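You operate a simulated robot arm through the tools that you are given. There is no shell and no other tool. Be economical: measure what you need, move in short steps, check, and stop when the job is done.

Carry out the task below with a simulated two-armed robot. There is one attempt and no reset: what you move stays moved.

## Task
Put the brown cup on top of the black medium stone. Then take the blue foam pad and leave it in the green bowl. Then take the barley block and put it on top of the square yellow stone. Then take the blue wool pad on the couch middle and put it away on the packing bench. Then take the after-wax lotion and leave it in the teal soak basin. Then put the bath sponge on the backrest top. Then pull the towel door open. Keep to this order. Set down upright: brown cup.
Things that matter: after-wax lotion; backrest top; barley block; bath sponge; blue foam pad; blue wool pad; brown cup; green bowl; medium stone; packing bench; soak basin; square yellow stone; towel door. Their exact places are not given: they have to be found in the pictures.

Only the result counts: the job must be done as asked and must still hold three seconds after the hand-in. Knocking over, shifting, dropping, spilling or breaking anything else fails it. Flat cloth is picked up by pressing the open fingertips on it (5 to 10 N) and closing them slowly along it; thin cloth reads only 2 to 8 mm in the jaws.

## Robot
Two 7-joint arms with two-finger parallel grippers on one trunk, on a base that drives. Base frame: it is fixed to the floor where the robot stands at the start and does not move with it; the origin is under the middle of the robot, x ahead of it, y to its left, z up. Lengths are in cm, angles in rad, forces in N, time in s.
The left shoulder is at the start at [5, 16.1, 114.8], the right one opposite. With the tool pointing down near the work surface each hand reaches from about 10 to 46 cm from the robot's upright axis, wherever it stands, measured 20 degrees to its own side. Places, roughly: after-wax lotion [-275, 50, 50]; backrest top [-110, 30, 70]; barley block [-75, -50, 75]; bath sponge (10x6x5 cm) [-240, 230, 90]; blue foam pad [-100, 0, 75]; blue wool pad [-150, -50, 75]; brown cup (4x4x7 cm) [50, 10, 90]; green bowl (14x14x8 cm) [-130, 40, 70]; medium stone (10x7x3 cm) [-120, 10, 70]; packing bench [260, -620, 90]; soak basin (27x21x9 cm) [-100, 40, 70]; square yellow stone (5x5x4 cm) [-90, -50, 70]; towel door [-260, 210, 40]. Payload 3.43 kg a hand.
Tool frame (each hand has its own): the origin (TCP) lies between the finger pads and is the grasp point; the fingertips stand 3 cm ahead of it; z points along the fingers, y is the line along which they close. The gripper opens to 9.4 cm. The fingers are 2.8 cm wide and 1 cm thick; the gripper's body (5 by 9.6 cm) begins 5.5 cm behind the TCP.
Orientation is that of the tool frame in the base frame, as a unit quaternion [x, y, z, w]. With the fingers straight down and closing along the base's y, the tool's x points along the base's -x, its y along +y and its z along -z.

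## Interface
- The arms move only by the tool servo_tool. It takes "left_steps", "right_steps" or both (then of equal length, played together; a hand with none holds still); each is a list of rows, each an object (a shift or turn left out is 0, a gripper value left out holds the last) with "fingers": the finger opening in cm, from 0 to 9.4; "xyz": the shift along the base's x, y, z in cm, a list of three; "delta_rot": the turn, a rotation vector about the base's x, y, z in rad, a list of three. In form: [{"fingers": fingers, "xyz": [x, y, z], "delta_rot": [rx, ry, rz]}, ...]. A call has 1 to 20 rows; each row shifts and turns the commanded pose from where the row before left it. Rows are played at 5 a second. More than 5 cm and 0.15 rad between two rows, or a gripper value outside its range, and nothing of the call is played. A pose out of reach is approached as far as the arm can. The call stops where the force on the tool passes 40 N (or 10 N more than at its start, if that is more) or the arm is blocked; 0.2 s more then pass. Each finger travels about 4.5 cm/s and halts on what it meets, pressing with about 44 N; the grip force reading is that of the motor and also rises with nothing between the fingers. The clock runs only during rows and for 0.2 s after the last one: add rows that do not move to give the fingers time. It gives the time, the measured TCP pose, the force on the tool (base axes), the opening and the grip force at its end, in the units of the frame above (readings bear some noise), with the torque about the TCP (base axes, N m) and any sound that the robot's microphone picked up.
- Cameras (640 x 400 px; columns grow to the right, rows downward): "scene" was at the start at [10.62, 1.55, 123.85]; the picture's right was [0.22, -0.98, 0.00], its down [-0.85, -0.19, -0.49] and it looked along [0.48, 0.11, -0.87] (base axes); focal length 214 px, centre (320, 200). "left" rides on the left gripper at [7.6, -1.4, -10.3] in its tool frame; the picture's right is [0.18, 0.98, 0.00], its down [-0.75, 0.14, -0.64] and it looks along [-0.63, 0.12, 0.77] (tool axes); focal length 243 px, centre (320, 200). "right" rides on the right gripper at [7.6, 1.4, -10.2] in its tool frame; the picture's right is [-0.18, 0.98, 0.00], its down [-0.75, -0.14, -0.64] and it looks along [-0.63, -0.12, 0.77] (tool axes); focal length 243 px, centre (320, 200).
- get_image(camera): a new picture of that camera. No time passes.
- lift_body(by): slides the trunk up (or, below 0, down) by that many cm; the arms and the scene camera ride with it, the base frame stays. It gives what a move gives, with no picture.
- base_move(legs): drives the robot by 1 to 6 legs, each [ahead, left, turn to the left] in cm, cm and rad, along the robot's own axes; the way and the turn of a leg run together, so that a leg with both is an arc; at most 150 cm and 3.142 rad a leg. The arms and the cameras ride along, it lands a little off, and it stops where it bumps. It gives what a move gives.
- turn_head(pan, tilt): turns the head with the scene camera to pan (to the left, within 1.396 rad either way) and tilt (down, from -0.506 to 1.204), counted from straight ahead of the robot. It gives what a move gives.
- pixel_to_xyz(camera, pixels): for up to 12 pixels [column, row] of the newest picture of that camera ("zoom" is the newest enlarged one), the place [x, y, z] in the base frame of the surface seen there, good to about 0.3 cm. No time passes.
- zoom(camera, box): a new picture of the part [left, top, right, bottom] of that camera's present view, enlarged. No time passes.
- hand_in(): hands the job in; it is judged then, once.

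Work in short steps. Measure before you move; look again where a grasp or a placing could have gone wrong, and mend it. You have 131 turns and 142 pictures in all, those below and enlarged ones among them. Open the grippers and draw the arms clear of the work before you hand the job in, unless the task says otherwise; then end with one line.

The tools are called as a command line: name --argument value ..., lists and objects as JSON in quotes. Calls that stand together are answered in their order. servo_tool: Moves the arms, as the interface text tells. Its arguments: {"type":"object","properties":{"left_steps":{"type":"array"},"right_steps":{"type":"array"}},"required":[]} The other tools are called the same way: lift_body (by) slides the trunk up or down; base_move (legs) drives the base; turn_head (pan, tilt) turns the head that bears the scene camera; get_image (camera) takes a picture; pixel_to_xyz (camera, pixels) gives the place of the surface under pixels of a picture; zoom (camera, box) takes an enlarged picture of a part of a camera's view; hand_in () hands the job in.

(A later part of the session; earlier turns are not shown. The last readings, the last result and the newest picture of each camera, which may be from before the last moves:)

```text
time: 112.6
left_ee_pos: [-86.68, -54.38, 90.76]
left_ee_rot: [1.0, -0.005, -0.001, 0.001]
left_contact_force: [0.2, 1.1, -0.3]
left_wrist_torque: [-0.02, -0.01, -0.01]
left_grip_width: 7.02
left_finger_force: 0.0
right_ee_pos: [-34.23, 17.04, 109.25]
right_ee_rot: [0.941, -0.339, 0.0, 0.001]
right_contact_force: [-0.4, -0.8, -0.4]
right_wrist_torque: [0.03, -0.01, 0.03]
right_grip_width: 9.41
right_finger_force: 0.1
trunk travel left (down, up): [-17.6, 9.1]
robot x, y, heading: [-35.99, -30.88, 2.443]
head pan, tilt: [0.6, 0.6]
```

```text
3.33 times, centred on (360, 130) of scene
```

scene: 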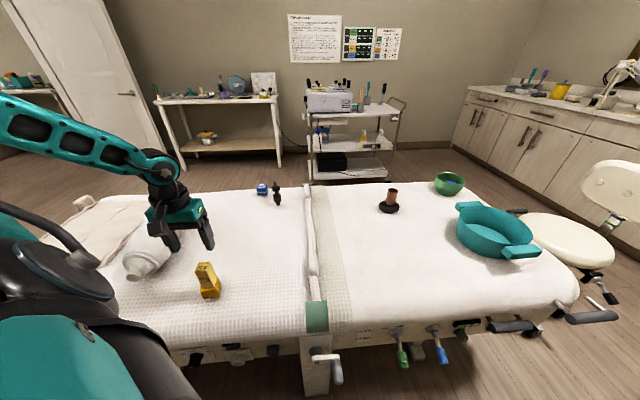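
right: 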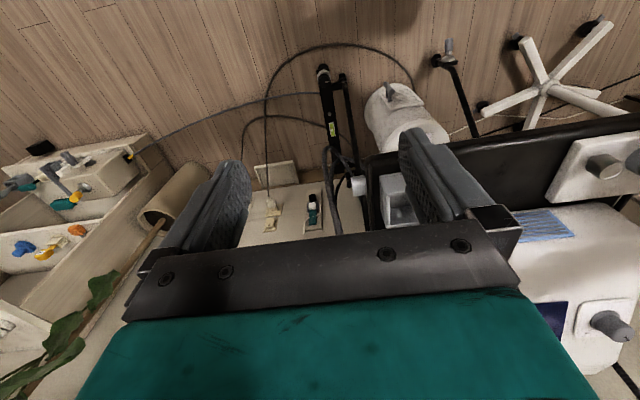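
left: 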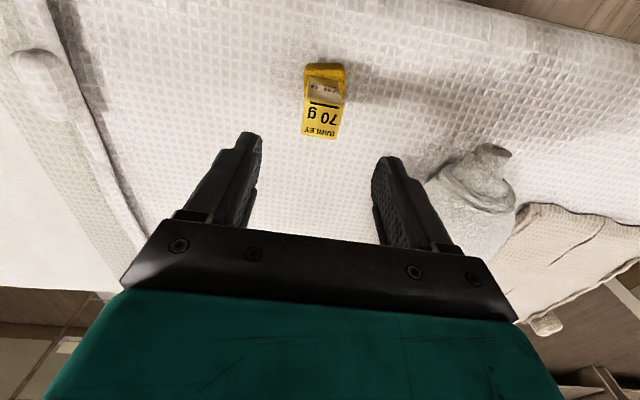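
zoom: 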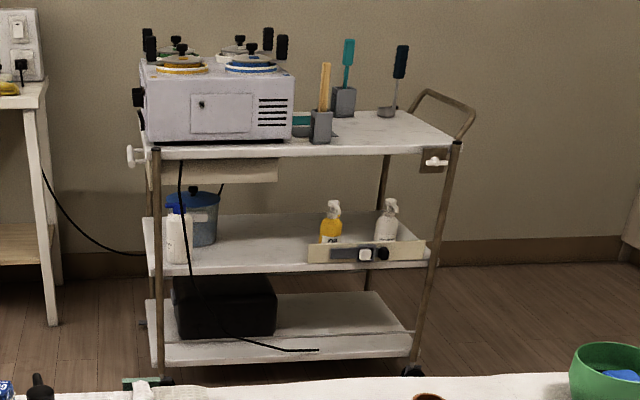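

The gap to the trolley is ~100 cm, so the far side is usable. I raise and retract the hand, back off the couch, face -y and look at the way around the head end.

servo_tool --left_steps '[{"xyz": [1, 0, 4]}, {"xyz": [1, 1, 4]}, {"xyz": [3, 3, 2]}, {"xyz": [3, 3, 2]}, {"xyz": [3, 3, 1]}, {"xyz": [3, 3, 1]}, {}]'

base_move --legs '[[-15, -12, 0], [0, 0, 2.27]]'

turn_head --pan -0.5 --tilt 0.5

get_image --camera "scene"

```text
time: 114.2
left_ee_pos: [-74.03, -41.16, 105.43]
left_ee_rot: [1.0, -0.006, 0.0, 0.002]
left_contact_force: [-0.4, 0.4, 0.5]
left_wrist_torque: [0.0, 0.01, 0.04]
left_grip_width: 7.01
left_finger_force: 0.1
left hand out of reach, approached as far as the arm can: row 6
right_ee_pos: [-34.19, 16.96, 109.23]
right_ee_rot: [0.941, -0.338, 0.0, 0.001]
right_contact_force: [0.5, -0.1, -0.1]
right_wrist_torque: [-0.01, 0.02, 0.0]
right_grip_width: 9.37
right_finger_force: 0.0
trunk travel left (down, up): [-17.6, 9.1]
robot x, y, heading: [-35.62, -30.71, 2.447]
head pan, tilt: [0.6, 0.6]
```

```text
time: 121.2
left_ee_pos: [16.52, -53.51, 105.46]
left_ee_rot: [0.418, 0.908, 0.001, 0.001]
left_contact_force: [-0.5, 0.3, 0.6]
left_wrist_torque: [0.01, 0.02, 0.05]
left_grip_width: 7.03
left_finger_force: 0.0
right_ee_pos: [-53.52, -61.65, 109.22]
right_ee_rot: [0.697, 0.717, 0.002, 0.001]
right_contact_force: [0.4, 0.1, -0.3]
right_wrist_torque: [-0.03, 0.01, 0.01]
right_grip_width: 9.41
right_finger_force: 0.1
trunk travel left (down, up): [-17.6, 9.1]
robot x, y, heading: [-16.44, -31.78, -1.55]
head pan, tilt: [0.6, 0.6]
```

```text
time: 122.5
left_ee_pos: [16.45, -53.53, 105.31]
left_ee_rot: [0.419, 0.908, 0.002, 0.0]
left_contact_force: [0.7, 0.5, 0.3]
left_wrist_torque: [-0.04, -0.02, 0.02]
left_grip_width: 6.97
left_finger_force: 0.1
right_ee_pos: [-53.48, -61.68, 109.14]
right_ee_rot: [0.698, 0.716, 0.002, 0.001]
right_contact_force: [-0.8, 0.5, -0.3]
right_wrist_torque: [0.0, -0.01, 0.0]
right_grip_width: 9.4
right_finger_force: 0.0
trunk travel left (down, up): [-17.6, 9.1]
robot x, y, heading: [-16.69, -31.84, -1.545]
head pan, tilt: [-0.499, 0.499]
```

```text
89 pictures are left
```

scene: 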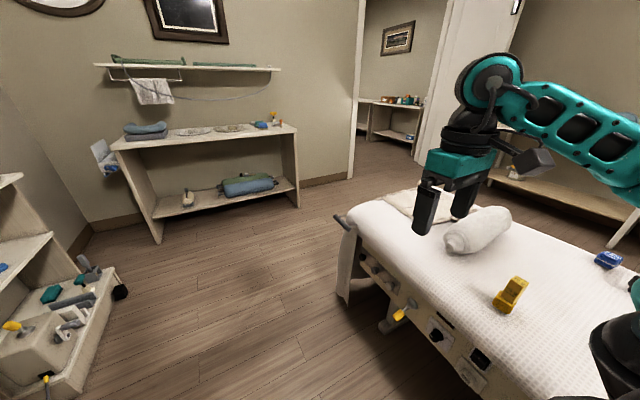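

I measure doorway edges, shelf, couch head end and the bench seen through the door.

pixel_to_xyz --camera "scene" --pixels '[[351, 178], [414, 150], [300, 205], [160, 240], [344, 220], [350, 300], [405, 212], [400, 103], [385, 135], [405, 128], [440, 130], [365, 100]]'

zoom --camera "scene" --box '[340, 60, 460, 180]'

```text
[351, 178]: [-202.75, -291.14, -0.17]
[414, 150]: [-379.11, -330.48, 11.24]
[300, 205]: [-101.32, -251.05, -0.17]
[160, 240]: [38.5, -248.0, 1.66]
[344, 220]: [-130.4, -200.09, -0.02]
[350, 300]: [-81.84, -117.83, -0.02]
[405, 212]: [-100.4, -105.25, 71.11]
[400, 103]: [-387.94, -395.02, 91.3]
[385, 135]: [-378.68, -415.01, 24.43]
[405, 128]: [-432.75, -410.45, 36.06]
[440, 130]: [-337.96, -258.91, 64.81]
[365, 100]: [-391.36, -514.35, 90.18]
```

```text
3.33 times, centred on (400, 120) of scene
```

zoom: 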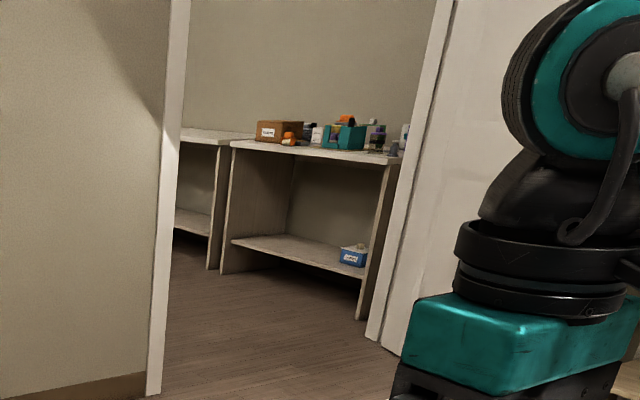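

The way is clear: couch head ends at y≈-115, shelf at y≈-250, doorway x≈-300…-205 at y≈-292. I drive around the head end to the far side, facing +x.

base_move --legs '[[143, 0, -0.025], [0, -90, 0], [0, -90, 0], [0, 0, 1.57], [0, 105, 0]]'

turn_head --pan 0.2 --tilt 0.95

get_image --camera "scene"

```text
time: 146.8
left_ee_pos: [-177.37, -35.71, 105.38]
left_ee_rot: [-0.368, 0.93, 0.002, -0.001]
left_contact_force: [-0.1, 0.0, -0.2]
left_wrist_torque: [-0.01, 0.02, -0.01]
left_grip_width: 6.99
left_finger_force: 0.0
right_ee_pos: [-165.91, -105.2, 109.21]
right_ee_rot: [-0.035, 0.999, 0.001, 0.001]
right_contact_force: [0.2, 1.1, 0.0]
right_wrist_torque: [0.03, 0.0, -0.03]
right_grip_width: 9.39
right_finger_force: 0.0
trunk travel left (down, up): [-17.6, 9.1]
robot x, y, heading: [-197.89, -69.53, 0.068]
head pan, tilt: [-0.499, 0.499]
```

```text
time: 147.9
left_ee_pos: [-177.39, -35.65, 105.46]
left_ee_rot: [-0.367, 0.93, 0.001, -0.001]
left_contact_force: [0.6, -0.3, 0.0]
left_wrist_torque: [0.02, 0.0, 0.02]
left_grip_width: 6.99
left_finger_force: 0.0
right_ee_pos: [-166.0, -105.28, 109.13]
right_ee_rot: [-0.036, 0.999, 0.002, 0.0]
right_contact_force: [-0.4, 0.3, 0.2]
right_wrist_torque: [0.02, 0.01, 0.0]
right_grip_width: 9.41
right_finger_force: 0.1
trunk travel left (down, up): [-17.6, 9.1]
robot x, y, heading: [-197.77, -69.3, 0.074]
head pan, tilt: [0.201, 0.949]
```

```text
87 pictures are left
```

scene: 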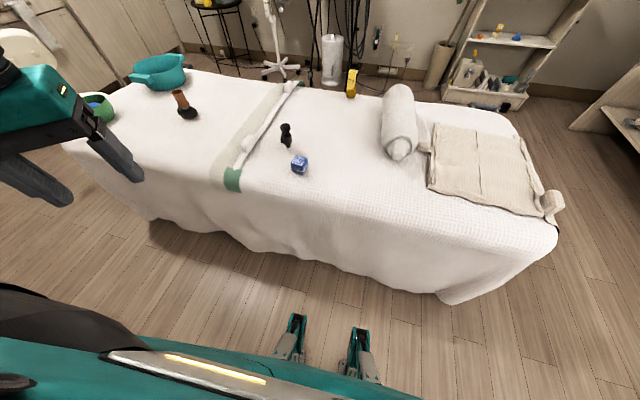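

Good view. I measure the wool pad and the black object.

zoom --camera "scene" --box '[250, 110, 350, 190]'

pixel_to_xyz --camera "scene" --pixels '[[299, 160], [293, 158], [306, 162], [298, 171], [286, 126], [287, 143], [300, 195], [300, 235], [300, 190]]'

```text
5.00 times, centred on (300, 150) of scene
```

zoom: 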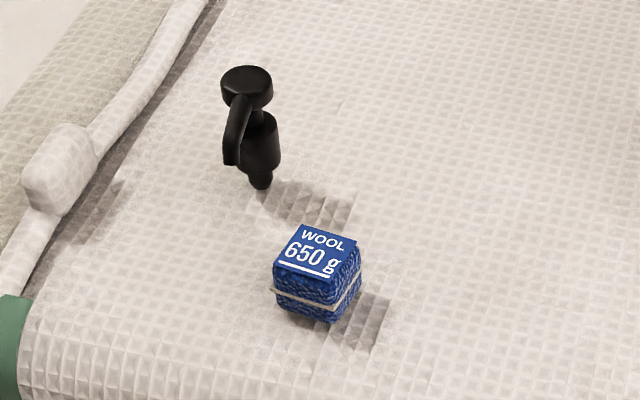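

```text
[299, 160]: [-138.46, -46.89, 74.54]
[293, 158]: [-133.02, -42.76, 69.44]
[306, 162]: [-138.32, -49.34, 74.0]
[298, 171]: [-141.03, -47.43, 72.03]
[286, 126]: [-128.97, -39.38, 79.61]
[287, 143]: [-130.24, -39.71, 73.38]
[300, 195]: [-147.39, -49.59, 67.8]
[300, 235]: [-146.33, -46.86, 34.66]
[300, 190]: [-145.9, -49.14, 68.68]
```

Wool pad centre ≈ (-138.5,-47), top 74.5. I move 9 cm closer and bring the hand above it.

base_move --legs '[[9, 0, 0]]'

servo_tool --left_steps '[{"xyz": [4, -1.2, -1], "delta_rot": [0, 0, -0.14]}, {"xyz": [4, -1.2, -1], "delta_rot": [0, 0, -0.14]}, {"xyz": [4, -1.2, -2], "delta_rot": [0, 0, -0.14]}, {"xyz": [4, -1.2, -2]}, {"xyz": [4, -1.2, -2]}, {"xyz": [4, -1.2, -2]}, {"xyz": [3, -1.2, -2]}, {"xyz": [0, 0, -3]}, {}]'

get_image --camera "left"

```text
time: 149.0
left_ee_pos: [-168.27, -35.15, 105.33]
left_ee_rot: [-0.367, 0.93, 0.001, 0.0]
left_contact_force: [0.8, 0.0, -0.3]
left_wrist_torque: [0.0, 0.01, 0.01]
left_grip_width: 6.98
left_finger_force: 0.1
right_ee_pos: [-157.04, -104.66, 109.15]
right_ee_rot: [-0.036, 0.999, 0.001, 0.0]
right_contact_force: [-0.3, 0.2, 0.3]
right_wrist_torque: [0.01, 0.01, -0.05]
right_grip_width: 9.4
right_finger_force: 0.0
trunk travel left (down, up): [-17.6, 9.1]
robot x, y, heading: [-188.78, -68.9, 0.067]
head pan, tilt: [0.201, 0.949]
```

```text
time: 151.0
left_ee_pos: [-141.44, -43.63, 90.3]
left_ee_rot: [-0.165, 0.986, 0.001, 0.001]
left_contact_force: [-0.3, 0.0, -0.8]
left_wrist_torque: [-0.02, -0.02, -0.03]
left_grip_width: 7.0
left_finger_force: 0.0
right_ee_pos: [-157.05, -104.68, 109.19]
right_ee_rot: [-0.036, 0.999, 0.002, 0.001]
right_contact_force: [-0.3, 0.0, -0.1]
right_wrist_torque: [-0.01, -0.02, -0.01]
right_grip_width: 9.38
right_finger_force: 0.1
trunk travel left (down, up): [-17.6, 9.1]
robot x, y, heading: [-188.69, -68.66, 0.068]
head pan, tilt: [0.201, 0.949]
```

```text
85 pictures are left
```

left: 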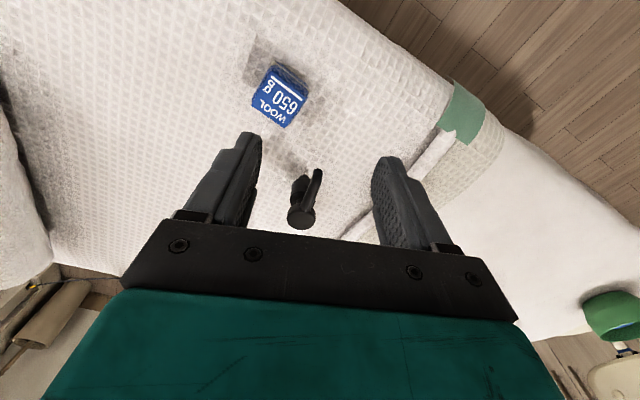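

pixel_to_xyz --camera "left" --pixels '[[272, 70], [307, 93], [287, 127], [252, 103], [280, 98], [300, 220], [303, 185]]'

```text
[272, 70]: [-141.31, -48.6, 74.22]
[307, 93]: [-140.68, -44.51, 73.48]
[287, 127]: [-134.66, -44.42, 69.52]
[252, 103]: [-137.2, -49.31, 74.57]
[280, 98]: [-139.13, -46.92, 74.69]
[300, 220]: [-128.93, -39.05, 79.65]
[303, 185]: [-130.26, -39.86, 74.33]
```

Pad centre (-139,-46.9), yaw about -0.16. I align, descend to z 73.5, grip and lift.

servo_tool --left_steps '[{"xyz": [1.2, -1.7, 0], "delta_rot": [0, 0, -0.145]}, {"xyz": [1.2, -1.6, 0], "delta_rot": [0, 0, -0.145]}, {"delta_rot": [0, 0, -0.145]}, {"delta_rot": [0, 0, -0.05], "xyz": [0, 0, -4]}, {"xyz": [0, 0, -4]}, {"xyz": [0, 0, -4]}, {"xyz": [0, 0, -3]}, {"xyz": [0, 0, -1.6]}, {}, {"fingers": 5.5}, {"fingers": 4.5}, {"fingers": 3.5}, {}, {}, {"xyz": [0, 0, 3]}, {"xyz": [0, 0, 4]}, {"xyz": [0, 0, 4]}, {}]'

get_image --camera "left"

```text
time: 154.8
left_ee_pos: [-147.19, -40.24, 92.99]
left_ee_rot: [0.077, 0.997, 0.001, 0.0]
left_contact_force: [0.4, 0.2, 0.2]
left_wrist_torque: [-0.01, 0.04, 0.01]
left_grip_width: 3.53
left_finger_force: 0.1
left hand out of reach, approached as far as the arm can: row 1, 2, 4, 5, 6, 7, 8
right_ee_pos: [-157.14, -104.64, 109.29]
right_ee_rot: [-0.036, 0.999, 0.002, 0.0]
right_contact_force: [-0.7, 0.2, -0.1]
right_wrist_torque: [0.01, 0.03, 0.0]
right_grip_width: 9.4
right_finger_force: 0.0
trunk travel left (down, up): [-17.6, 9.1]
robot x, y, heading: [-188.63, -68.72, 0.068]
head pan, tilt: [0.201, 0.949]
```

```text
84 pictures are left
```

left: 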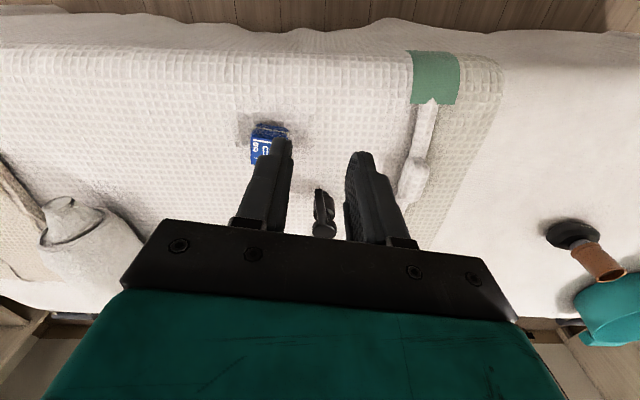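

The posture is limiting at zero relative yaw. I raise the hand, turn the base right 0.75 rad with a small shift, so the hand works at positive relative yaw.

servo_tool --left_steps '[{"xyz": [-3, 0, 4], "fingers": 7}, {"xyz": [-3, 0, 4]}, {"xyz": [-3, 0, 3]}, {}]'

base_move --legs '[[-2, 10, 0], [0, 0, -0.75]]'

servo_tool --left_steps '[{"delta_rot": [0, 0, 0.14], "xyz": [0, 2, 0]}, {"delta_rot": [0, 0, 0.14], "xyz": [0, 2, 0]}, {"delta_rot": [0, 0, 0.14], "xyz": [0, 2, 0]}, {"delta_rot": [0, 0, 0.14], "xyz": [0, 2, 0]}, {"delta_rot": [0, 0, 0.14], "xyz": [0, 2, 0]}, {}]'

```text
time: 155.8
left_ee_pos: [-156.18, -40.25, 103.94]
left_ee_rot: [0.077, 0.997, 0.002, 0.0]
left_contact_force: [-0.2, -0.5, -0.2]
left_wrist_torque: [0.0, 0.0, -0.01]
left_grip_width: 7.02
left_finger_force: 0.1
right_ee_pos: [-157.13, -104.73, 109.17]
right_ee_rot: [-0.036, 0.999, 0.002, 0.001]
right_contact_force: [-0.4, -0.6, 0.4]
right_wrist_torque: [0.0, 0.02, -0.01]
right_grip_width: 9.39
right_finger_force: 0.0
trunk travel left (down, up): [-17.6, 9.1]
robot x, y, heading: [-188.61, -69.02, 0.068]
head pan, tilt: [0.201, 0.949]
```

```text
time: 158.9
left_ee_pos: [-148.09, -60.93, 103.87]
left_ee_rot: [0.441, 0.898, 0.001, 0.001]
left_contact_force: [-0.9, -0.1, -0.2]
left_wrist_torque: [0.03, 0.02, 0.0]
left_grip_width: 6.99
left_finger_force: 0.2
right_ee_pos: [-193.18, -107.03, 109.18]
right_ee_rot: [0.338, 0.941, 0.002, 0.001]
right_contact_force: [0.3, 0.7, 0.3]
right_wrist_torque: [-0.04, 0.03, -0.03]
right_grip_width: 9.41
right_finger_force: 0.1
trunk travel left (down, up): [-17.6, 9.1]
robot x, y, heading: [-191.58, -58.97, -0.692]
head pan, tilt: [0.201, 0.949]
```

```text
time: 160.3
left_ee_pos: [-147.76, -50.93, 103.95]
left_ee_rot: [0.106, 0.994, 0.001, 0.001]
left_contact_force: [0.4, 0.4, -0.2]
left_wrist_torque: [0.0, 0.0, 0.02]
left_grip_width: 7.01
left_finger_force: 0.0
right_ee_pos: [-193.09, -106.85, 109.3]
right_ee_rot: [0.338, 0.941, 0.002, 0.0]
right_contact_force: [-0.3, -0.5, -0.2]
right_wrist_torque: [0.01, 0.02, 0.0]
right_grip_width: 9.38
right_finger_force: 0.0
trunk travel left (down, up): [-17.6, 9.1]
robot x, y, heading: [-191.29, -59.0, -0.694]
head pan, tilt: [0.201, 0.949]
```

I move over the pad at (-139,-46.9) and check.

servo_tool --left_steps '[{"xyz": [3, 1.4, -2], "delta_rot": [0, 0, 0.05]}, {"xyz": [3, 1.4, -2]}, {"xyz": [2.8, 1.2, -2]}, {"xyz": [0, 0, -4]}, {"xyz": [0, 0, -4]}, {}]'

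get_image --camera "left"

```text
time: 161.8
left_ee_pos: [-139.12, -46.85, 89.88]
left_ee_rot: [0.082, 0.997, 0.002, 0.0]
left_contact_force: [0.1, 0.0, 0.4]
left_wrist_torque: [0.02, 0.01, -0.04]
left_grip_width: 6.99
left_finger_force: 0.0
right_ee_pos: [-193.14, -106.94, 109.27]
right_ee_rot: [0.338, 0.941, 0.002, 0.001]
right_contact_force: [-0.7, -0.6, 0.9]
right_wrist_torque: [0.0, 0.01, -0.01]
right_grip_width: 9.41
right_finger_force: 0.0
trunk travel left (down, up): [-17.6, 9.1]
robot x, y, heading: [-191.44, -58.99, -0.694]
head pan, tilt: [0.201, 0.949]
```

```text
83 pictures are left
```

left: 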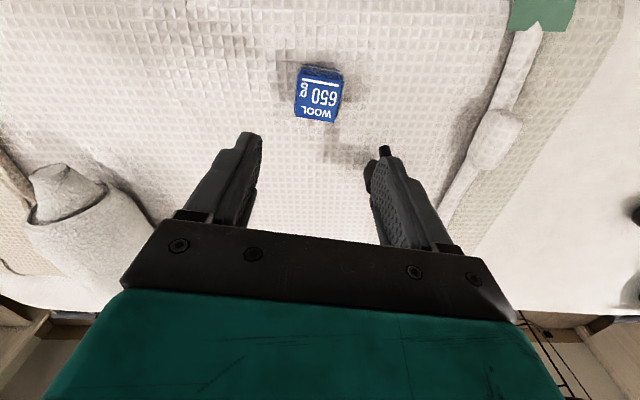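

Aligned and clear. I descend and grip.

servo_tool --left_steps '[{"xyz": [0, 0, -4]}, {"xyz": [0, 0, -4]}, {"xyz": [0, 0, -4]}, {"xyz": [0, 0, -3]}, {"xyz": [0, 0, -1.4]}, {}, {"fingers": 5.5}, {"fingers": 4.5}, {"fingers": 3.5}, {}, {}, {"xyz": [0, 0, 3]}, {"xyz": [0, 0, 4]}, {"xyz": [0, 0, 4]}, {}]'

get_image --camera "left"

```text
time: 164.9
left_ee_pos: [-139.32, -46.79, 84.67]
left_ee_rot: [0.082, 0.997, 0.002, 0.0]
left_contact_force: [-0.3, 0.5, -0.9]
left_wrist_torque: [0.0, -0.01, -0.03]
left_grip_width: 5.14
left_finger_force: 44.4
right_ee_pos: [-193.06, -106.98, 109.14]
right_ee_rot: [0.338, 0.941, 0.001, 0.0]
right_contact_force: [-0.7, -0.3, 0.4]
right_wrist_torque: [0.01, 0.0, -0.05]
right_grip_width: 9.39
right_finger_force: 0.1
trunk travel left (down, up): [-17.6, 9.1]
robot x, y, heading: [-191.33, -59.19, -0.692]
head pan, tilt: [0.201, 0.949]
```

```text
82 pictures are left
```

left: 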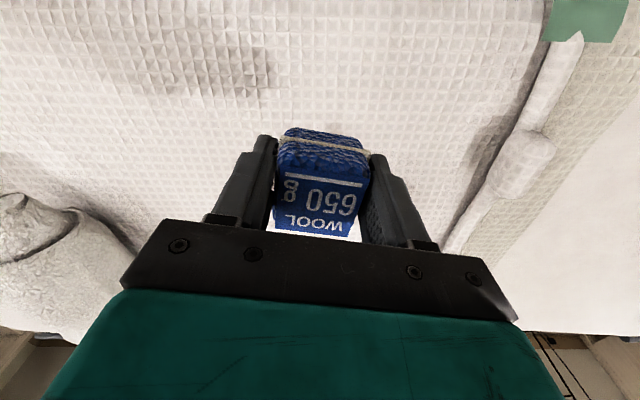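

Wool pad held. I lift it and bring both hands in front of the body for travel, then head for the doorway.

servo_tool --left_steps '[{"xyz": [0, 0, 5]}, {"xyz": [-2.2, -3.5, 2.7]}, {"xyz": [-2.2, -3.5, 2.7]}, {"xyz": [-2.2, -3.5, 2.6]}, {"xyz": [-2.2, -3.5, 2.6]}, {"xyz": [-2.2, -3.5, 2.6]}, {"xyz": [-2.3, -4, 0.5]}, {"xyz": [0, -3.5, 0.5]}, {}]' --right_steps '[{"xyz": [0, 0, 0]}, {"xyz": [2.1, 2.6, 0]}, {"xyz": [2.1, 2.6, 0]}, {"xyz": [2.1, 2.6, 0]}, {"xyz": [2.1, 2.6, 0]}, {"xyz": [2.1, 2.6, 0]}, {}, {}, {}]'

base_move --legs '[[0, -12, 0], [0, 0, -0.86], [110, 0, 0]]'

turn_head --pan 0.0 --tilt 0.3

get_image --camera "scene"

```text
time: 166.9
left_ee_pos: [-152.46, -71.91, 103.71]
left_ee_rot: [0.082, 0.997, 0.002, 0.0]
left_contact_force: [0.2, 0.5, -0.3]
left_wrist_torque: [0.02, 0.02, -0.02]
left_grip_width: 5.13
left_finger_force: 43.5
right_ee_pos: [-182.69, -93.86, 109.2]
right_ee_rot: [0.338, 0.941, 0.001, -0.001]
right_contact_force: [-0.4, 0.8, 0.7]
right_wrist_torque: [-0.03, 0.01, 0.03]
right_grip_width: 9.42
right_finger_force: 0.0
trunk travel left (down, up): [-17.6, 9.1]
robot x, y, heading: [-191.66, -59.13, -0.693]
head pan, tilt: [0.201, 0.949]
```

```text
time: 175.7
left_ee_pos: [-182.05, -215.92, 103.77]
left_ee_rot: [0.492, 0.871, 0.002, 0.001]
left_contact_force: [0.0, 0.3, -0.7]
left_wrist_torque: [-0.01, -0.02, -0.01]
left_grip_width: 5.15
left_finger_force: 44.3
right_ee_pos: [-218.3, -207.29, 109.09]
right_ee_rot: [0.702, 0.712, 0.001, 0.001]
right_contact_force: [0.2, 0.6, 0.1]
right_wrist_torque: [0.02, -0.01, 0.03]
right_grip_width: 9.38
right_finger_force: 0.0
trunk travel left (down, up): [-17.6, 9.1]
robot x, y, heading: [-197.44, -178.27, -1.558]
head pan, tilt: [0.201, 0.949]
```

```text
time: 176.7
left_ee_pos: [-181.95, -215.83, 103.73]
left_ee_rot: [0.492, 0.87, 0.002, 0.0]
left_contact_force: [-0.7, -0.6, -0.4]
left_wrist_torque: [0.01, 0.03, -0.01]
left_grip_width: 5.15
left_finger_force: 44.1
right_ee_pos: [-218.33, -207.24, 109.29]
right_ee_rot: [0.701, 0.713, 0.001, 0.001]
right_contact_force: [-0.6, -0.1, 0.0]
right_wrist_torque: [-0.02, -0.01, 0.04]
right_grip_width: 9.39
right_finger_force: 0.1
trunk travel left (down, up): [-17.6, 9.1]
robot x, y, heading: [-197.74, -178.23, -1.56]
head pan, tilt: [0.0, 0.3]
```

```text
81 pictures are left
```

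scene: 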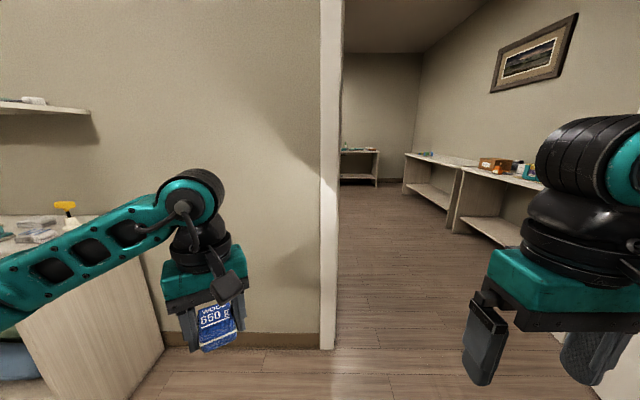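

I measure the jambs and room beyond.

pixel_to_xyz --camera "scene" --pixels '[[334, 345], [322, 345], [605, 380], [620, 360], [455, 230], [405, 190], [345, 180], [375, 185], [395, 250], [360, 150], [380, 60], [500, 245]]'

turn_head --pan -0.6 --tilt 0.5

get_image --camera "scene"

```text
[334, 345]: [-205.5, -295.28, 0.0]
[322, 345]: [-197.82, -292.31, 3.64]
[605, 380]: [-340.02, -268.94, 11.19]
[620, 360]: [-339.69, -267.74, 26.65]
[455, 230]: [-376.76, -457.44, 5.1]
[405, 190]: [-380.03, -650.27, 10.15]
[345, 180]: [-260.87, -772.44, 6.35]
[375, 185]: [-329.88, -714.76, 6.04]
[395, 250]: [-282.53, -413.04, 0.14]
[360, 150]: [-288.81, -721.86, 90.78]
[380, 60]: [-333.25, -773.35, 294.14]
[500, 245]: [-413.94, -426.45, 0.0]
```

```text
time: 177.7
left_ee_pos: [-182.12, -215.9, 103.67]
left_ee_rot: [0.493, 0.87, 0.002, 0.0]
left_contact_force: [0.6, -0.1, -1.4]
left_wrist_torque: [0.01, 0.0, 0.01]
left_grip_width: 5.13
left_finger_force: 43.8
right_ee_pos: [-218.36, -207.23, 109.17]
right_ee_rot: [0.701, 0.713, 0.001, 0.002]
right_contact_force: [0.5, 0.3, 0.0]
right_wrist_torque: [-0.01, 0.0, -0.03]
right_grip_width: 9.41
right_finger_force: 0.1
trunk travel left (down, up): [-17.6, 9.1]
robot x, y, heading: [-197.55, -177.96, -1.559]
head pan, tilt: [-0.6, 0.499]
```

```text
80 pictures are left
```

scene: 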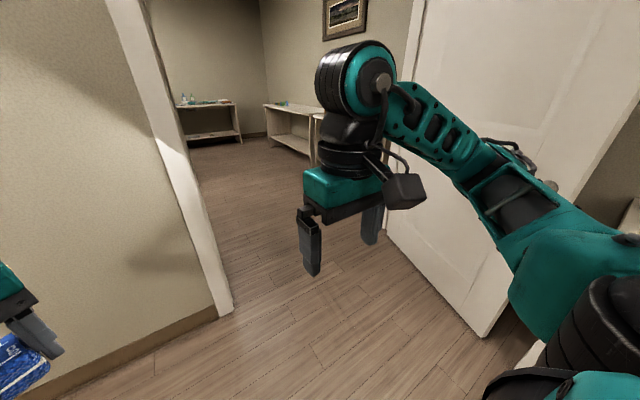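

The doorway spans x -340…-205. I strafe to its middle (x≈-270) and drive through to y≈-425, then look toward +x.

base_move --legs '[[0, -73, -0.01], [125, 0, 0], [122, 0, 0]]'

turn_head --pan 1.1 --tilt 0.3

get_image --camera "scene"

```text
time: 181.4
left_ee_pos: [-251.25, -216.3, 103.62]
left_ee_rot: [0.493, 0.87, -0.002, -0.003]
left_contact_force: [0.4, 0.0, -0.8]
left_wrist_torque: [-0.02, -0.01, 0.02]
left_grip_width: 5.13
left_finger_force: 44.1
right_ee_pos: [-287.18, -207.66, 109.6]
right_ee_rot: [0.697, 0.717, -0.002, -0.003]
right_contact_force: [-0.4, -0.8, 0.6]
right_wrist_torque: [0.02, 0.01, -0.01]
right_grip_width: 9.41
right_finger_force: 0.0
trunk travel left (down, up): [-17.6, 9.1]
robot x, y, heading: [-267.76, -178.49, -1.564]
head pan, tilt: [-0.6, 0.499]
stopped in leg 1: the robot was blocked; the commanded pose is now the measured one
```

```text
time: 183.2
left_ee_pos: [-251.3, -216.51, 103.57]
left_ee_rot: [0.493, 0.87, -0.001, -0.004]
left_contact_force: [0.0, 0.2, -0.6]
left_wrist_torque: [0.04, 0.01, -0.01]
left_grip_width: 5.15
left_finger_force: 44.2
right_ee_pos: [-287.24, -207.89, 109.38]
right_ee_rot: [0.698, 0.716, -0.001, -0.005]
right_contact_force: [0.1, -0.2, -0.4]
right_wrist_torque: [-0.03, 0.02, 0.0]
right_grip_width: 9.38
right_finger_force: 0.2
trunk travel left (down, up): [-17.6, 9.1]
robot x, y, heading: [-267.82, -178.7, -1.556]
head pan, tilt: [1.1, 0.3]
```

```text
79 pictures are left
```

scene: 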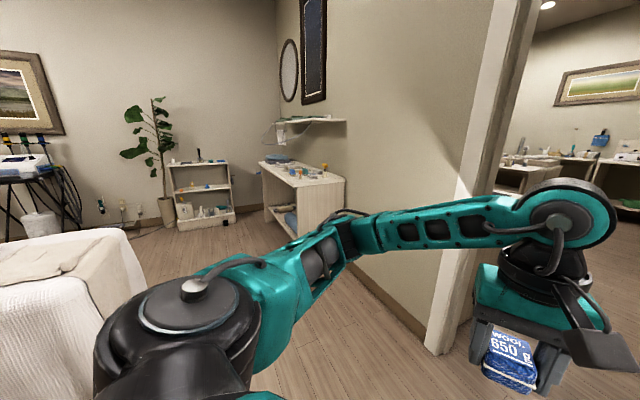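

Blocked at x≈-268, likely against the table corner on the right. I look right to check.

turn_head --pan -1.3 --tilt 0.5

get_image --camera "scene"

```text
time: 185.4
left_ee_pos: [-251.27, -216.5, 103.63]
left_ee_rot: [0.493, 0.87, -0.002, -0.004]
left_contact_force: [-0.8, 0.0, -0.4]
left_wrist_torque: [0.01, -0.04, 0.03]
left_grip_width: 5.14
left_finger_force: 44.2
right_ee_pos: [-287.19, -207.79, 109.37]
right_ee_rot: [0.697, 0.717, 0.0, -0.003]
right_contact_force: [0.0, -0.2, -0.4]
right_wrist_torque: [0.04, 0.0, 0.0]
right_grip_width: 9.4
right_finger_force: 0.2
trunk travel left (down, up): [-17.6, 9.1]
robot x, y, heading: [-267.87, -178.72, -1.565]
head pan, tilt: [-1.3, 0.499]
```

```text
78 pictures are left
```

scene: 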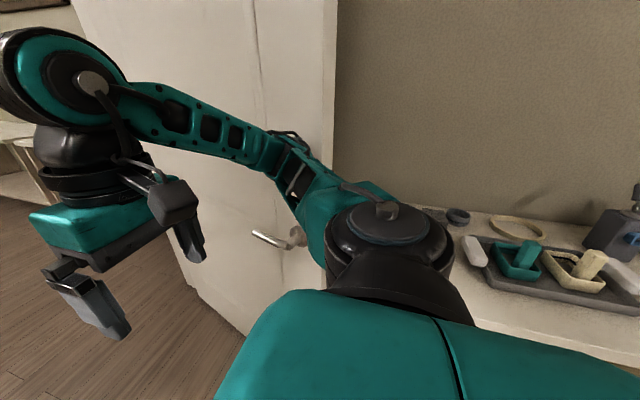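

The right elbow/base is beside the table and door leaf. I strafe away 14 cm left and go straight through.

base_move --legs '[[0, 13, 0], [125, 0, 0], [122, 0, 0]]'

turn_head --pan 1.1 --tilt 0.3

get_image --camera "scene"

```text
time: 198.4
left_ee_pos: [-233.61, -464.87, 103.73]
left_ee_rot: [0.491, 0.871, 0.001, 0.001]
left_contact_force: [0.4, -0.1, -1.0]
left_wrist_torque: [-0.01, -0.02, -0.03]
left_grip_width: 5.14
left_finger_force: 44.1
right_ee_pos: [-269.7, -456.41, 109.06]
right_ee_rot: [0.698, 0.716, 0.003, 0.0]
right_contact_force: [-0.2, 0.1, 0.4]
right_wrist_torque: [-0.02, -0.01, -0.02]
right_grip_width: 9.39
right_finger_force: 0.0
trunk travel left (down, up): [-17.6, 9.1]
robot x, y, heading: [-249.52, -427.2, -1.562]
head pan, tilt: [-1.3, 0.499]
```

```text
time: 200.6
left_ee_pos: [-233.74, -464.89, 103.81]
left_ee_rot: [0.492, 0.871, 0.001, 0.001]
left_contact_force: [-0.4, 0.6, -0.4]
left_wrist_torque: [0.0, 0.03, -0.03]
left_grip_width: 5.14
left_finger_force: 43.8
right_ee_pos: [-269.51, -456.35, 109.07]
right_ee_rot: [0.697, 0.717, 0.003, 0.0]
right_contact_force: [0.6, -0.1, 0.7]
right_wrist_torque: [0.0, 0.01, -0.04]
right_grip_width: 9.39
right_finger_force: 0.1
trunk travel left (down, up): [-17.6, 9.1]
robot x, y, heading: [-249.32, -427.0, -1.557]
head pan, tilt: [1.1, 0.3]
```

```text
77 pictures are left
```

scene: 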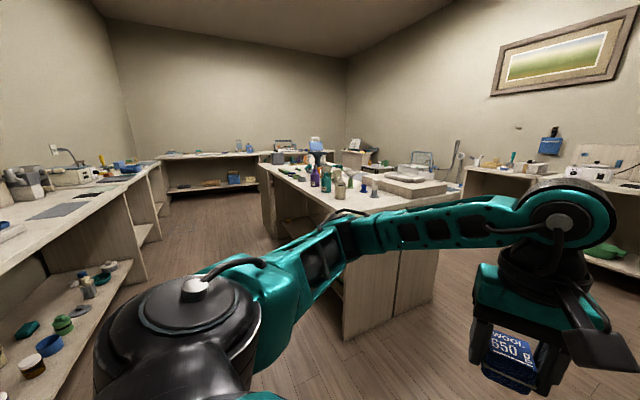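

I measure the island and far benches to locate which one is near (260,-620).

pixel_to_xyz --camera "scene" --pixels '[[345, 335], [435, 295], [262, 250], [205, 155], [320, 148], [360, 150], [300, 178], [400, 170], [165, 190], [120, 280], [470, 180], [275, 155]]'

zoom --camera "scene" --box '[150, 110, 470, 230]'

```text
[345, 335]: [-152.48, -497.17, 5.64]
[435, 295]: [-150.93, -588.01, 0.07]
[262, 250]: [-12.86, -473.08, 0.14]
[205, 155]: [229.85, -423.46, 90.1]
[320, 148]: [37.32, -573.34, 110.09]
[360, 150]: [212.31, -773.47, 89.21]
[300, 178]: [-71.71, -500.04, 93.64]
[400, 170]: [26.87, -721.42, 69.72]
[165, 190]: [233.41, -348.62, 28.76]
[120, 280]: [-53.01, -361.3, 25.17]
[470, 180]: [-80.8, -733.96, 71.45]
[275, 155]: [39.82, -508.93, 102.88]
```

```text
2.00 times, centred on (310, 170) of scene
```

zoom: 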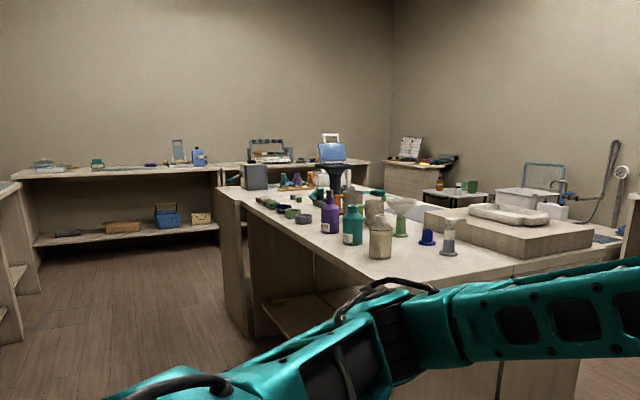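

The bench near (260,-620) is along the far wall. I turn to +x and drive down the left aisle (y≈-428).

base_move --legs '[[0, 0, 1.56], [130, 0, 0], [130, 0, 0], [120, 0, 0]]'

turn_head --pan -0.7 --tilt 0.4

get_image --camera "scene"

```text
time: 222.8
left_ee_pos: [170.21, -426.04, 103.73]
left_ee_rot: [-0.242, 0.97, 0.002, 0.0]
left_contact_force: [-0.3, -0.7, -0.6]
left_wrist_torque: [0.02, 0.01, 0.01]
left_grip_width: 5.12
left_finger_force: 44.3
right_ee_pos: [159.76, -461.54, 109.14]
right_ee_rot: [0.012, 1.0, 0.003, -0.002]
right_contact_force: [-0.6, 0.4, -0.9]
right_wrist_torque: [-0.01, 0.0, -0.02]
right_grip_width: 9.4
right_finger_force: 0.0
trunk travel left (down, up): [-17.6, 9.1]
robot x, y, heading: [131.61, -439.59, -0.038]
head pan, tilt: [1.1, 0.3]
```

```text
time: 224.6
left_ee_pos: [170.33, -426.06, 103.77]
left_ee_rot: [-0.242, 0.97, 0.001, 0.0]
left_contact_force: [-0.1, -0.4, -0.3]
left_wrist_torque: [0.0, 0.03, -0.02]
left_grip_width: 5.15
left_finger_force: 43.8
right_ee_pos: [159.83, -461.55, 109.06]
right_ee_rot: [0.012, 1.0, 0.002, -0.002]
right_contact_force: [-0.1, 0.0, 0.1]
right_wrist_torque: [0.0, 0.03, 0.03]
right_grip_width: 9.4
right_finger_force: 0.1
trunk travel left (down, up): [-17.6, 9.1]
robot x, y, heading: [131.43, -439.7, -0.043]
head pan, tilt: [-0.7, 0.4]
```

```text
75 pictures are left
```

scene: 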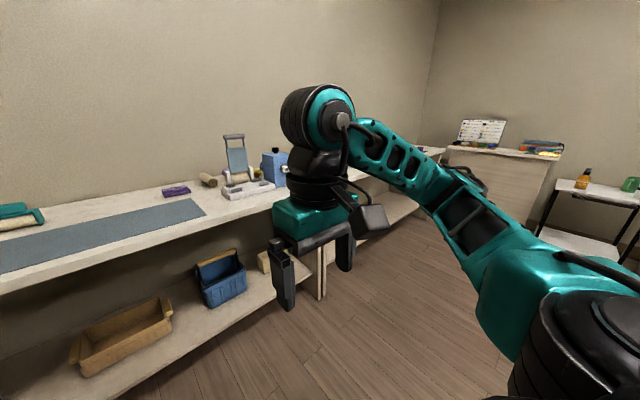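

I strafe right along the far wall benches to y≈-600 and look.

base_move --legs '[[0, -80, 0.04], [0, -85, 0]]'

turn_head --pan 0.0 --tilt 0.55

get_image --camera "scene"

```text
time: 233.0
left_ee_pos: [167.26, -590.67, 103.78]
left_ee_rot: [-0.254, 0.967, 0.001, -0.001]
left_contact_force: [0.1, -0.6, -1.0]
left_wrist_torque: [-0.01, 0.0, 0.01]
left_grip_width: 5.12
left_finger_force: 43.6
right_ee_pos: [157.76, -626.53, 109.12]
right_ee_rot: [0.001, 1.0, 0.002, -0.001]
right_contact_force: [0.4, -0.1, -0.6]
right_wrist_torque: [0.01, 0.0, -0.03]
right_grip_width: 9.4
right_finger_force: 0.0
trunk travel left (down, up): [-17.6, 9.1]
robot x, y, heading: [128.88, -604.87, -0.014]
head pan, tilt: [-0.7, 0.4]
```

```text
time: 234.1
left_ee_pos: [167.51, -590.68, 103.73]
left_ee_rot: [-0.254, 0.967, 0.002, 0.0]
left_contact_force: [-0.2, 0.8, -0.6]
left_wrist_torque: [0.0, 0.01, -0.01]
left_grip_width: 5.14
left_finger_force: 43.7
right_ee_pos: [157.89, -626.34, 109.27]
right_ee_rot: [0.001, 1.0, 0.003, -0.002]
right_contact_force: [-0.4, -0.2, -0.4]
right_wrist_torque: [0.01, 0.01, -0.06]
right_grip_width: 9.42
right_finger_force: 0.0
trunk travel left (down, up): [-17.6, 9.1]
robot x, y, heading: [128.7, -605.2, -0.017]
head pan, tilt: [0.0, 0.55]
```

```text
74 pictures are left
```

scene: 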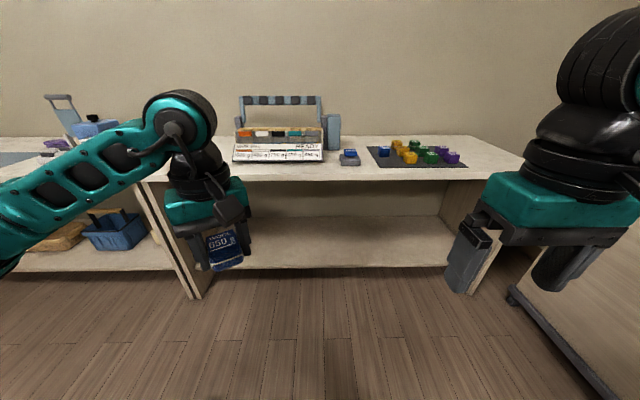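

This is the bench at (260,-620). I measure its front free area.

pixel_to_xyz --camera "scene" --pixels '[[345, 172], [345, 178], [430, 174], [220, 165], [350, 160], [240, 158], [325, 160], [345, 143], [380, 165], [200, 180], [470, 170], [350, 235]]'

zoom --camera "scene" --box '[210, 80, 530, 200]'

```text
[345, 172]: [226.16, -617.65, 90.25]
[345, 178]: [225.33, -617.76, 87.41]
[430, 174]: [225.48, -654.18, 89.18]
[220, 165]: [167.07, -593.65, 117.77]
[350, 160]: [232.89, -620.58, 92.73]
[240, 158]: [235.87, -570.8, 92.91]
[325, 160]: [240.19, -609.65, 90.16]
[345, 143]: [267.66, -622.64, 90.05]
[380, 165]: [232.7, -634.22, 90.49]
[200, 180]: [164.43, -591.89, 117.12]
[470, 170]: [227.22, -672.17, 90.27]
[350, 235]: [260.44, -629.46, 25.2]
```

```text
2.00 times, centred on (370, 140) of scene
```

zoom: 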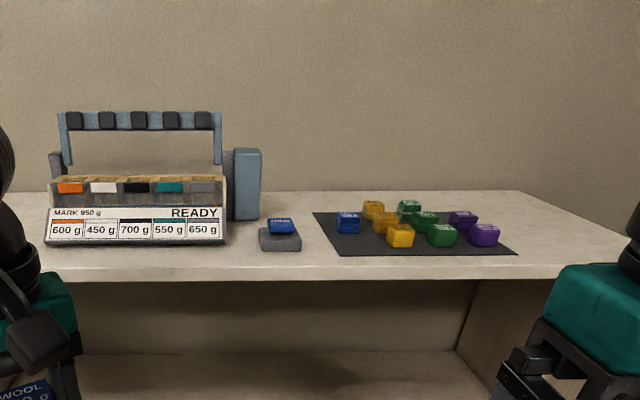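

I look for a clear spot: right of the mat around zoom (560,240).

pixel_to_xyz --camera "zoom" --pixels '[[560, 240], [515, 252], [575, 255], [620, 262], [540, 215], [520, 193], [312, 215], [340, 253], [228, 240], [300, 240], [262, 215], [50, 245]]'

```text
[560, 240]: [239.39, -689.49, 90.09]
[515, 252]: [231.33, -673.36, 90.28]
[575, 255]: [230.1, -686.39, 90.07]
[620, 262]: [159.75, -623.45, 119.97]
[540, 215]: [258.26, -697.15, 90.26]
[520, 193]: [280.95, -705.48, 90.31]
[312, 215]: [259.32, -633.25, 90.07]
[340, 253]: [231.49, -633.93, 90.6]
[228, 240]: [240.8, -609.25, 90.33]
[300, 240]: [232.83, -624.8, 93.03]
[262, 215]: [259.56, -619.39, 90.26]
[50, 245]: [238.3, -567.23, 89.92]
```

I check the left end of the bench (hidden by the arm) with the left camera.

get_image --camera "left"

pixel_to_xyz --camera "scene" --pixels '[[515, 290], [600, 370], [560, 260], [192, 297], [150, 185], [620, 300]]'

```text
72 pictures are left
```

left: 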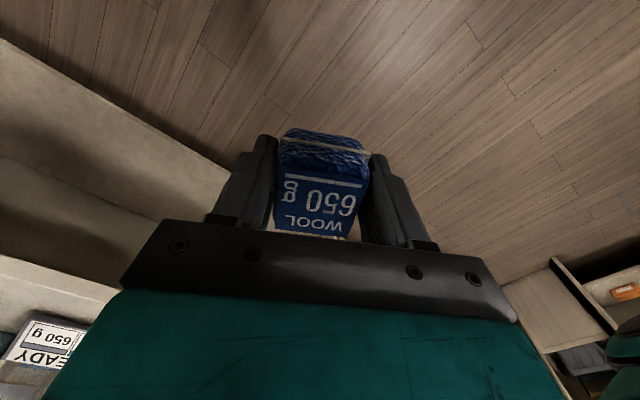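

```text
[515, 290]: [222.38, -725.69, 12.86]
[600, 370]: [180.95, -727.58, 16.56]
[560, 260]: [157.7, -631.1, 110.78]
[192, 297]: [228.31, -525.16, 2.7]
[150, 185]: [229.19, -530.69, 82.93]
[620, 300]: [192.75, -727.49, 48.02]
```

The right end (x≈238, y≈-685) is clear. I drive to (172,-667) and turn right 0.7 so the left arm can reach there.

base_move --legs '[[0, -62, 0.015], [43, 0, 0], [0, 0, -0.7]]'

turn_head --pan 0.3 --tilt 0.8

get_image --camera "scene"

```text
time: 241.7
left_ee_pos: [210.53, -681.64, 103.64]
left_ee_rot: [0.092, 0.996, 0.002, 0.0]
left_contact_force: [-0.6, 0.5, 0.2]
left_wrist_torque: [-0.03, -0.04, 0.01]
left_grip_width: 5.13
left_finger_force: 43.8
right_ee_pos: [180.33, -702.84, 109.23]
right_ee_rot: [0.341, 0.94, 0.003, 0.0]
right_contact_force: [0.4, 0.1, 0.5]
right_wrist_torque: [0.0, 0.03, 0.02]
right_grip_width: 9.41
right_finger_force: 0.0
trunk travel left (down, up): [-17.6, 9.1]
robot x, y, heading: [171.43, -667.99, -0.71]
head pan, tilt: [0.0, 0.55]
```

```text
time: 242.5
left_ee_pos: [210.64, -681.7, 103.68]
left_ee_rot: [0.09, 0.996, 0.002, 0.0]
left_contact_force: [-0.5, 0.0, -0.9]
left_wrist_torque: [-0.02, -0.03, -0.02]
left_grip_width: 5.13
left_finger_force: 44.6
right_ee_pos: [180.4, -702.89, 109.12]
right_ee_rot: [0.342, 0.94, 0.003, 0.0]
right_contact_force: [0.8, -0.7, -0.1]
right_wrist_torque: [0.01, 0.03, -0.04]
right_grip_width: 9.38
right_finger_force: 0.1
trunk travel left (down, up): [-17.6, 9.1]
robot x, y, heading: [171.76, -668.58, -0.713]
head pan, tilt: [0.3, 0.799]
```

```text
71 pictures are left
```

scene: 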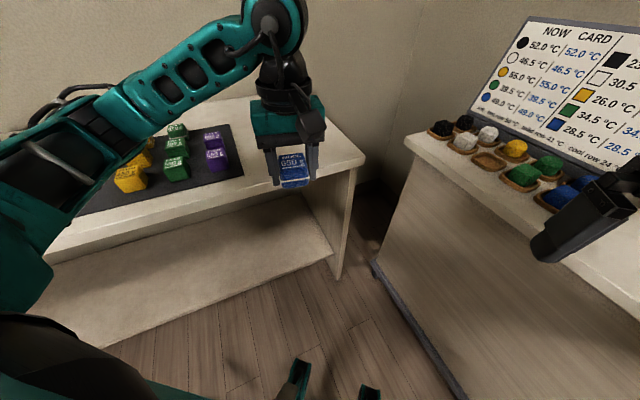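

The space right of the mat is clear. I move the pad over (240,-686) and lower.

servo_tool --left_steps '[{"xyz": [4.2, -0.7, 0]}, {"xyz": [4.2, -0.6, 0]}, {"xyz": [4.2, -0.6, 0]}, {"xyz": [4.2, -0.6, 0]}, {"xyz": [4.2, -0.6, 0]}, {"xyz": [4.2, -0.6, 0]}, {"xyz": [4, -0.6, 0]}, {"xyz": [0, 0, -3]}, {"xyz": [0, 0, -3]}, {"xyz": [0, 0, -2.5]}, {"xyz": [0, 0, -0.8]}, {}]'

get_image --camera "scene"

```text
time: 245.1
left_ee_pos: [239.67, -685.8, 94.44]
left_ee_rot: [0.092, 0.996, 0.001, 0.0]
left_contact_force: [-0.3, 0.5, -0.9]
left_wrist_torque: [-0.02, -0.03, 0.0]
left_grip_width: 5.17
left_finger_force: 44.1
right_ee_pos: [180.33, -702.81, 109.0]
right_ee_rot: [0.342, 0.94, 0.003, -0.001]
right_contact_force: [1.0, 1.1, -0.1]
right_wrist_torque: [0.02, 0.0, -0.01]
right_grip_width: 9.39
right_finger_force: 0.0
trunk travel left (down, up): [-17.6, 9.1]
robot x, y, heading: [172.12, -668.13, -0.715]
head pan, tilt: [0.3, 0.799]
```

```text
70 pictures are left
```

scene: 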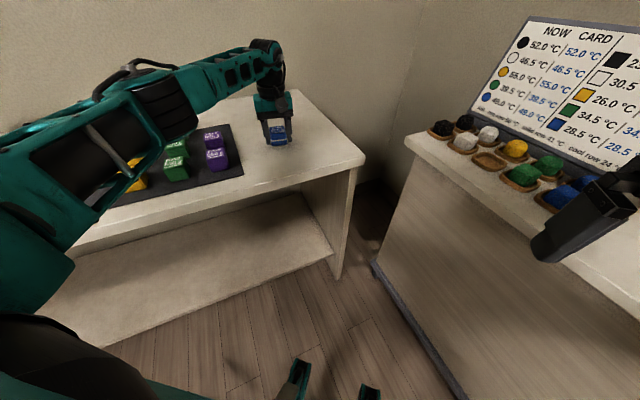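

Just above the bench; I lower to contact and release, then rise.

servo_tool --left_steps '[{"xyz": [0, 0, -0.3]}, {"xyz": [0, 0, -0.3]}, {}, {"fingers": 5.6}, {"fingers": 6.5}, {"fingers": 7.5}, {}, {"xyz": [0, 0, 3]}, {"xyz": [0, 0, 4]}, {"xyz": [0, 0, 4]}, {"xyz": [-4, 0, 2]}, {"xyz": [-4.5, 0.6, 0]}, {"xyz": [-4.5, 0.6, 0]}, {"xyz": [-4.5, 0.6, 0]}, {"xyz": [-4.5, 0.6, 0]}, {"xyz": [-4.5, 0.6, 0]}, {}]'

get_image --camera "scene"

```text
time: 248.7
left_ee_pos: [213.29, -682.79, 106.69]
left_ee_rot: [0.09, 0.996, 0.002, 0.0]
left_contact_force: [-0.1, -0.5, -0.2]
left_wrist_torque: [-0.01, 0.01, 0.01]
left_grip_width: 7.5
left_finger_force: 0.1
right_ee_pos: [180.35, -702.84, 109.06]
right_ee_rot: [0.341, 0.94, 0.003, -0.001]
right_contact_force: [-0.2, 0.1, 0.4]
right_wrist_torque: [-0.02, 0.0, -0.02]
right_grip_width: 9.39
right_finger_force: 0.0
trunk travel left (down, up): [-17.6, 9.1]
robot x, y, heading: [171.96, -668.14, -0.706]
head pan, tilt: [0.3, 0.799]
```

```text
69 pictures are left
```

scene: 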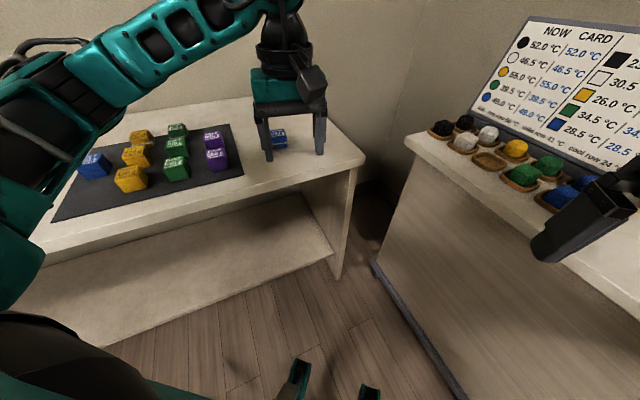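

Pad rests on the bench. Now drive back: undo the turn, back off, strafe left to the aisle at y≈-430.

base_move --legs '[[0, 0, 0.706], [-43, 0, 0], [0, 80, 0], [0, 80, 0], [0, 78, 0]]'

```text
time: 264.9
left_ee_pos: [168.26, -412.74, 106.64]
left_ee_rot: [-0.264, 0.964, 0.002, 0.0]
left_contact_force: [0.4, 0.3, -0.2]
left_wrist_torque: [-0.03, 0.03, 0.01]
left_grip_width: 7.5
left_finger_force: 0.1
right_ee_pos: [156.72, -449.52, 109.09]
right_ee_rot: [-0.011, 1.0, 0.002, -0.002]
right_contact_force: [-0.2, -0.5, 0.8]
right_wrist_torque: [-0.04, 0.03, 0.02]
right_grip_width: 9.41
right_finger_force: 0.1
trunk travel left (down, up): [-17.6, 9.1]
robot x, y, heading: [127.3, -428.95, 0.01]
head pan, tilt: [0.3, 0.799]
```

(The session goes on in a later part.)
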